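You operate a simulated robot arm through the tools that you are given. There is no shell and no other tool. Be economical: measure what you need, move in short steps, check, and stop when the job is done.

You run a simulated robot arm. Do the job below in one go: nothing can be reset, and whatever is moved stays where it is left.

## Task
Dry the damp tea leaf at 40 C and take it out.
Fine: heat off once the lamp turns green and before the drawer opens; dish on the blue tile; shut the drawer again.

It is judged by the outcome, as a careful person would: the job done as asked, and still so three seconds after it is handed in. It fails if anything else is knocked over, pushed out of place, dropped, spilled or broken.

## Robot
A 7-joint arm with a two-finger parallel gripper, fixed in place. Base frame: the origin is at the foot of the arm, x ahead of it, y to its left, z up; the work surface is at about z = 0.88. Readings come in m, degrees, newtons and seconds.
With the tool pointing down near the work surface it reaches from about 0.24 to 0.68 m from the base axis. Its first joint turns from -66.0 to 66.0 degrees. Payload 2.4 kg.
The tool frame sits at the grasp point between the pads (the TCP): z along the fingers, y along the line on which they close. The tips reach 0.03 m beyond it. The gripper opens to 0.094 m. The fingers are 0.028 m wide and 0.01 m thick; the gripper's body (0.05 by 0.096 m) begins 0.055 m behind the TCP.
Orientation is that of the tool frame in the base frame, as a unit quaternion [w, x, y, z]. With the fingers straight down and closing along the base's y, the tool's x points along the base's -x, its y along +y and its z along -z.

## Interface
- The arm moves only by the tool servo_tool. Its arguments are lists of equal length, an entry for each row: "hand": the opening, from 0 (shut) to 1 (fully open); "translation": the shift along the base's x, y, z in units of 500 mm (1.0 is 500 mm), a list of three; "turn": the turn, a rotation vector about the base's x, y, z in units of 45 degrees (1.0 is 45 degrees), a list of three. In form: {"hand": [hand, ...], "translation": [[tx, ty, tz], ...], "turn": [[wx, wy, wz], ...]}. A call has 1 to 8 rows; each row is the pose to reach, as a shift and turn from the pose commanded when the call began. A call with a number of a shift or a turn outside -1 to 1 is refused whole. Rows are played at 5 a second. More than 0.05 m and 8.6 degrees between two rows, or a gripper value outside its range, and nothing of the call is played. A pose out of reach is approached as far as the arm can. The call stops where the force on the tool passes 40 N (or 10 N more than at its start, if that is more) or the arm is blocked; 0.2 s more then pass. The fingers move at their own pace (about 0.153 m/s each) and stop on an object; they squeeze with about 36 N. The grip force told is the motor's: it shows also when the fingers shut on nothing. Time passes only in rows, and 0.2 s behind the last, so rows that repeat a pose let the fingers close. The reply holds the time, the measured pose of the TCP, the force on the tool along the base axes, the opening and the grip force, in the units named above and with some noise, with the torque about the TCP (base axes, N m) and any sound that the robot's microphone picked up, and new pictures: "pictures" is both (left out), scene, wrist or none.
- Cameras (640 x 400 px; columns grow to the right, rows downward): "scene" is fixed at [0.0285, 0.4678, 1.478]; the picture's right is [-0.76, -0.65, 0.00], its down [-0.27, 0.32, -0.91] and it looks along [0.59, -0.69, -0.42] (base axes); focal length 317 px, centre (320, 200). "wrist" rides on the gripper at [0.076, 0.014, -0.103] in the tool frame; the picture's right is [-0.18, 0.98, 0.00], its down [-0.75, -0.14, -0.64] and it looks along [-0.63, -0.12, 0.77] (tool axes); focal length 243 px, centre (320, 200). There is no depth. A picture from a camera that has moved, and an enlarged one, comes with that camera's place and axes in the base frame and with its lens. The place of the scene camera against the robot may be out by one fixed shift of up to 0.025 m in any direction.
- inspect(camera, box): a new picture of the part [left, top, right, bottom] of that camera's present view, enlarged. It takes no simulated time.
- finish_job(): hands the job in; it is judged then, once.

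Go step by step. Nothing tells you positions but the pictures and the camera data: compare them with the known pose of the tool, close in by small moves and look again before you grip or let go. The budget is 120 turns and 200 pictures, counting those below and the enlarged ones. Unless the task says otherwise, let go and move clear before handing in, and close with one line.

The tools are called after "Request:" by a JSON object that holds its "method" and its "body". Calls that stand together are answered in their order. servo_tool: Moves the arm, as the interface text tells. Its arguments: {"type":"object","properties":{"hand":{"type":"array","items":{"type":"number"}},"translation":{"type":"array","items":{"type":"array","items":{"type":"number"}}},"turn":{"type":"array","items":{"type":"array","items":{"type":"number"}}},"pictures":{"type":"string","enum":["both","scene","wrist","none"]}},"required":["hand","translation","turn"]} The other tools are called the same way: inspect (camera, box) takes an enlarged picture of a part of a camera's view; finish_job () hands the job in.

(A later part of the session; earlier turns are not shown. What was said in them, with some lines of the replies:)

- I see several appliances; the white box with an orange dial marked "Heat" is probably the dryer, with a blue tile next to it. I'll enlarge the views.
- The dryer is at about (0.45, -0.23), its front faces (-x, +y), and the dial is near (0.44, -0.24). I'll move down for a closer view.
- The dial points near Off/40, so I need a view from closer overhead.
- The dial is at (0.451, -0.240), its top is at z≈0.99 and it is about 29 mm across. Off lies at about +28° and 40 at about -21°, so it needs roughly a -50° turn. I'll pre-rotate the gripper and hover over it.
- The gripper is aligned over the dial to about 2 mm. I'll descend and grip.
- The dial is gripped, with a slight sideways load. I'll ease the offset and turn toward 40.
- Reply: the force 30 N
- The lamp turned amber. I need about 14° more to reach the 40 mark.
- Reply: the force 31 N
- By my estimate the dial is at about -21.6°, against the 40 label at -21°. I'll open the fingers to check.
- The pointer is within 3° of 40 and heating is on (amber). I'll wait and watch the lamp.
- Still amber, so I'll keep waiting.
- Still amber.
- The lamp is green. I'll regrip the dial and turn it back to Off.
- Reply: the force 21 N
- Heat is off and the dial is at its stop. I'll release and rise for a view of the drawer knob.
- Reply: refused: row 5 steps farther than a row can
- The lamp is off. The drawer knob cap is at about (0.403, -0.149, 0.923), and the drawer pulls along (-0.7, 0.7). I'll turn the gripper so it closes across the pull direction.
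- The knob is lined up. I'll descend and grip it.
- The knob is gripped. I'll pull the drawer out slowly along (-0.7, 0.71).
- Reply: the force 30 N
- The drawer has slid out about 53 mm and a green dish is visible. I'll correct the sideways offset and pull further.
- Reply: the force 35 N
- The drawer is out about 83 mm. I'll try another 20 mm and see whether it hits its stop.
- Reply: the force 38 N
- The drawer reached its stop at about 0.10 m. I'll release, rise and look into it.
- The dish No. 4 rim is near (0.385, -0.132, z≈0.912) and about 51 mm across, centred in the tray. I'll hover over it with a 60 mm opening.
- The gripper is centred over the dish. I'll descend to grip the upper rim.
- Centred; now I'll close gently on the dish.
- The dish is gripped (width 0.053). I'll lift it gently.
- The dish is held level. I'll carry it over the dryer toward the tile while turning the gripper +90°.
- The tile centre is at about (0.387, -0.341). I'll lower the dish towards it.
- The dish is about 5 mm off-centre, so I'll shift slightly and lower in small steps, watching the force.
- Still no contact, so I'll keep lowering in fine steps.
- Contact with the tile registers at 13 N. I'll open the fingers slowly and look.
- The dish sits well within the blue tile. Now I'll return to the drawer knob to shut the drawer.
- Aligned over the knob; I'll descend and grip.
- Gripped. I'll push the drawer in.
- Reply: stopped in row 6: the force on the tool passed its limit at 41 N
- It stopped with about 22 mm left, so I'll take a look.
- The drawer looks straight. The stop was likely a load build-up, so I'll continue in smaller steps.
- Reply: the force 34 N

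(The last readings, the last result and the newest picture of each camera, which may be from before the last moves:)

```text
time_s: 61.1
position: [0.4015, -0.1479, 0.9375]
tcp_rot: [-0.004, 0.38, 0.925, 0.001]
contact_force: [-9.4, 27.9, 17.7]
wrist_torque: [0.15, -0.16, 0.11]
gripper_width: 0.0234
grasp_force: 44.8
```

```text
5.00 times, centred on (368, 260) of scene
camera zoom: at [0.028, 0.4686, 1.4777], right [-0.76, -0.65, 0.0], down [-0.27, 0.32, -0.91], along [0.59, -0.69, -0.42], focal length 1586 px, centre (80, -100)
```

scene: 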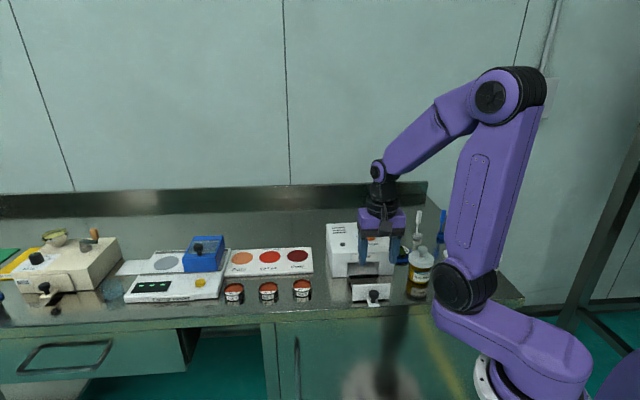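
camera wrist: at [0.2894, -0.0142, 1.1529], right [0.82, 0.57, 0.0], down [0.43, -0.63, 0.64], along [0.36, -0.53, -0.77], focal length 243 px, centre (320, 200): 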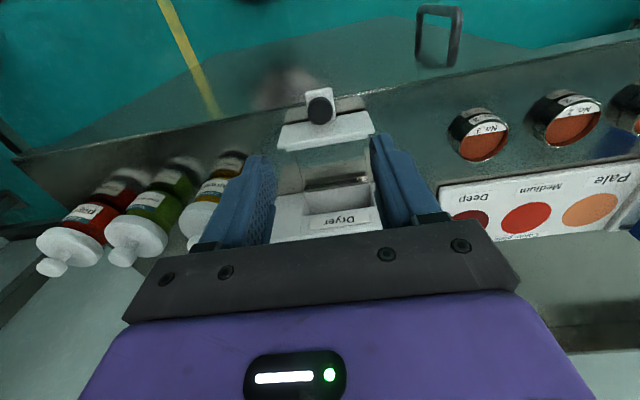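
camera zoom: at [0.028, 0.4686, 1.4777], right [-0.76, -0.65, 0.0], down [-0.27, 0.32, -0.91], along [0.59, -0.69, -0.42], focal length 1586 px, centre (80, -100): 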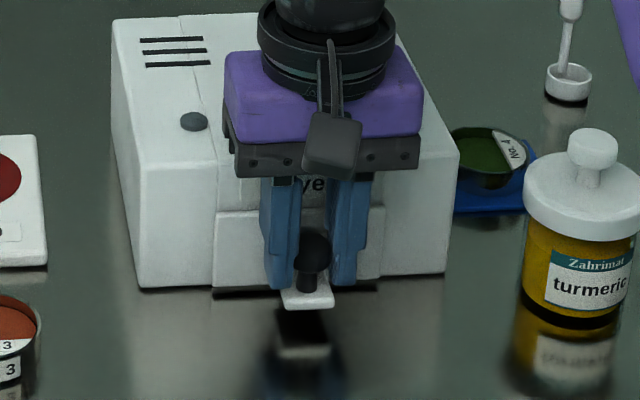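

It looks shut, with a reaction from the box. I'll release and rise to verify.

Request:
{"method": "servo_tool", "body": {"hand": [0.64, 0.64, 0.64, 0.64, 0.64, 0.64, 0.64], "translation": [[0, 0, 0], [0, 0, 0], [0, 0, 0.05], [0, 0, 0.12], [0, 0, 0.2], [0, 0, 0.28], [0, 0, 0.32]], "turn": [[0, 0, 0], [0, 0, 0], [0, 0, 0], [0, 0, 0], [0, 0, 0], [0, 0, 0], [0, 0, 0]], "pictures": "both"}}

Request:
{"method": "inspect", "body": {"camera": "scene", "box": [320, 230, 416, 290]}}

Request:
{"method": "inspect", "body": {"camera": "wrist", "box": [220, 80, 420, 205]}}

```text
time_s: 62.7
position: [0.4048, -0.1516, 1.0973]
tcp_rot: [0.0, 0.38, 0.925, 0.0]
contact_force: [0.1, -0.7, -0.1]
wrist_torque: [-0.03, 0.04, 0.04]
gripper_width: 0.0601
grasp_force: 0.1
camera wrist: at [0.36, -0.0872, 1.2011], right [0.82, 0.57, 0.0], down [0.44, -0.63, 0.64], along [0.37, -0.53, -0.77], focal length 243 px, centre (320, 200)
```

scene: 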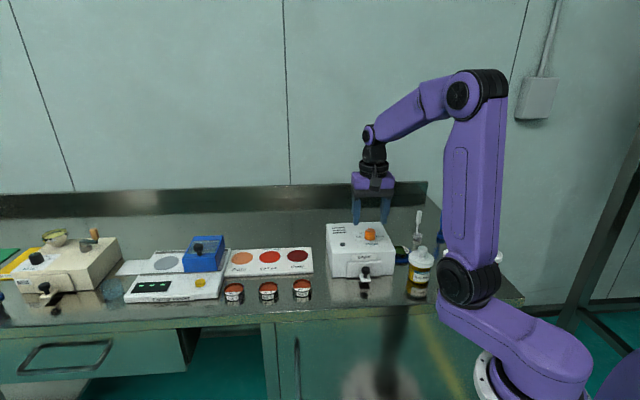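
wrist: 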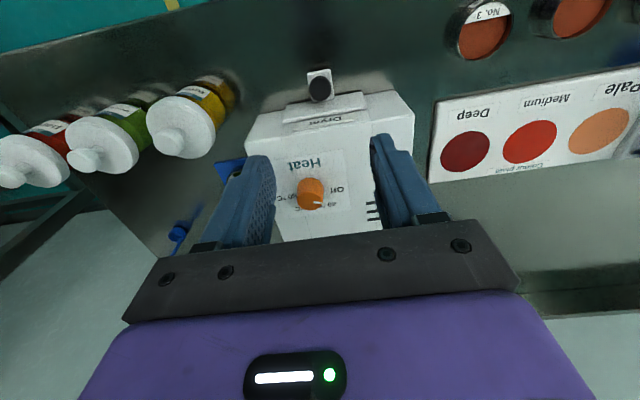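

```text
6.67 times, centred on (368, 260) of scene
camera zoom: at [0.0285, 0.4678, 1.478], right [-0.76, -0.65, 0.0], down [-0.27, 0.32, -0.91], along [0.59, -0.69, -0.42], focal length 2115 px, centre (0, -200)
```

zoom: 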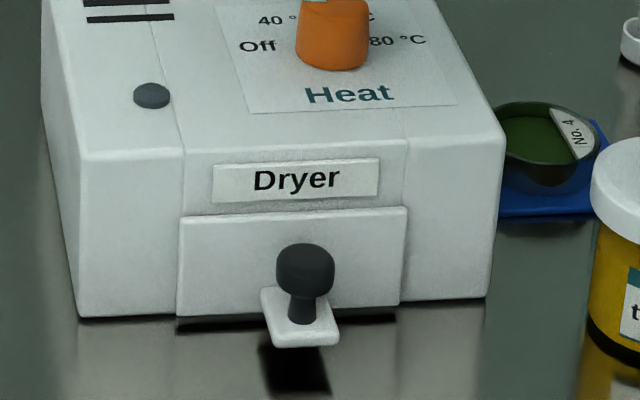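

```text
3.20 times, centred on (320, 142) of wrist
camera zoom: at [0.36, -0.0872, 1.2011], right [0.82, 0.57, 0.0], down [0.44, -0.63, 0.64], along [0.37, -0.53, -0.77], focal length 776 px, centre (320, 384)
```

zoom: 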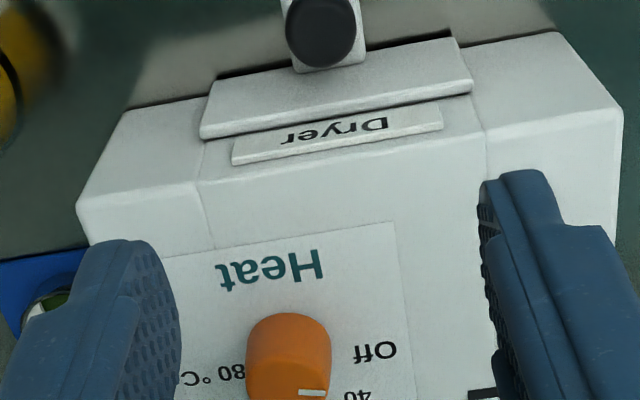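

The drawer is flush as it was at the start, the dial is at Off with the lamp out, and dish No. 4 is on the blue tile. The gripper is open and clear, so I'm handing in.

Request:
{"method": "finish_job", "body": {}}

```text
The job is handed in.
```

The tea leaf was dried at 40 °C, and I turned the heat off after the lamp went green and before opening the drawer. Dish No. 4 is on the blue tile and the drawer is shut again.
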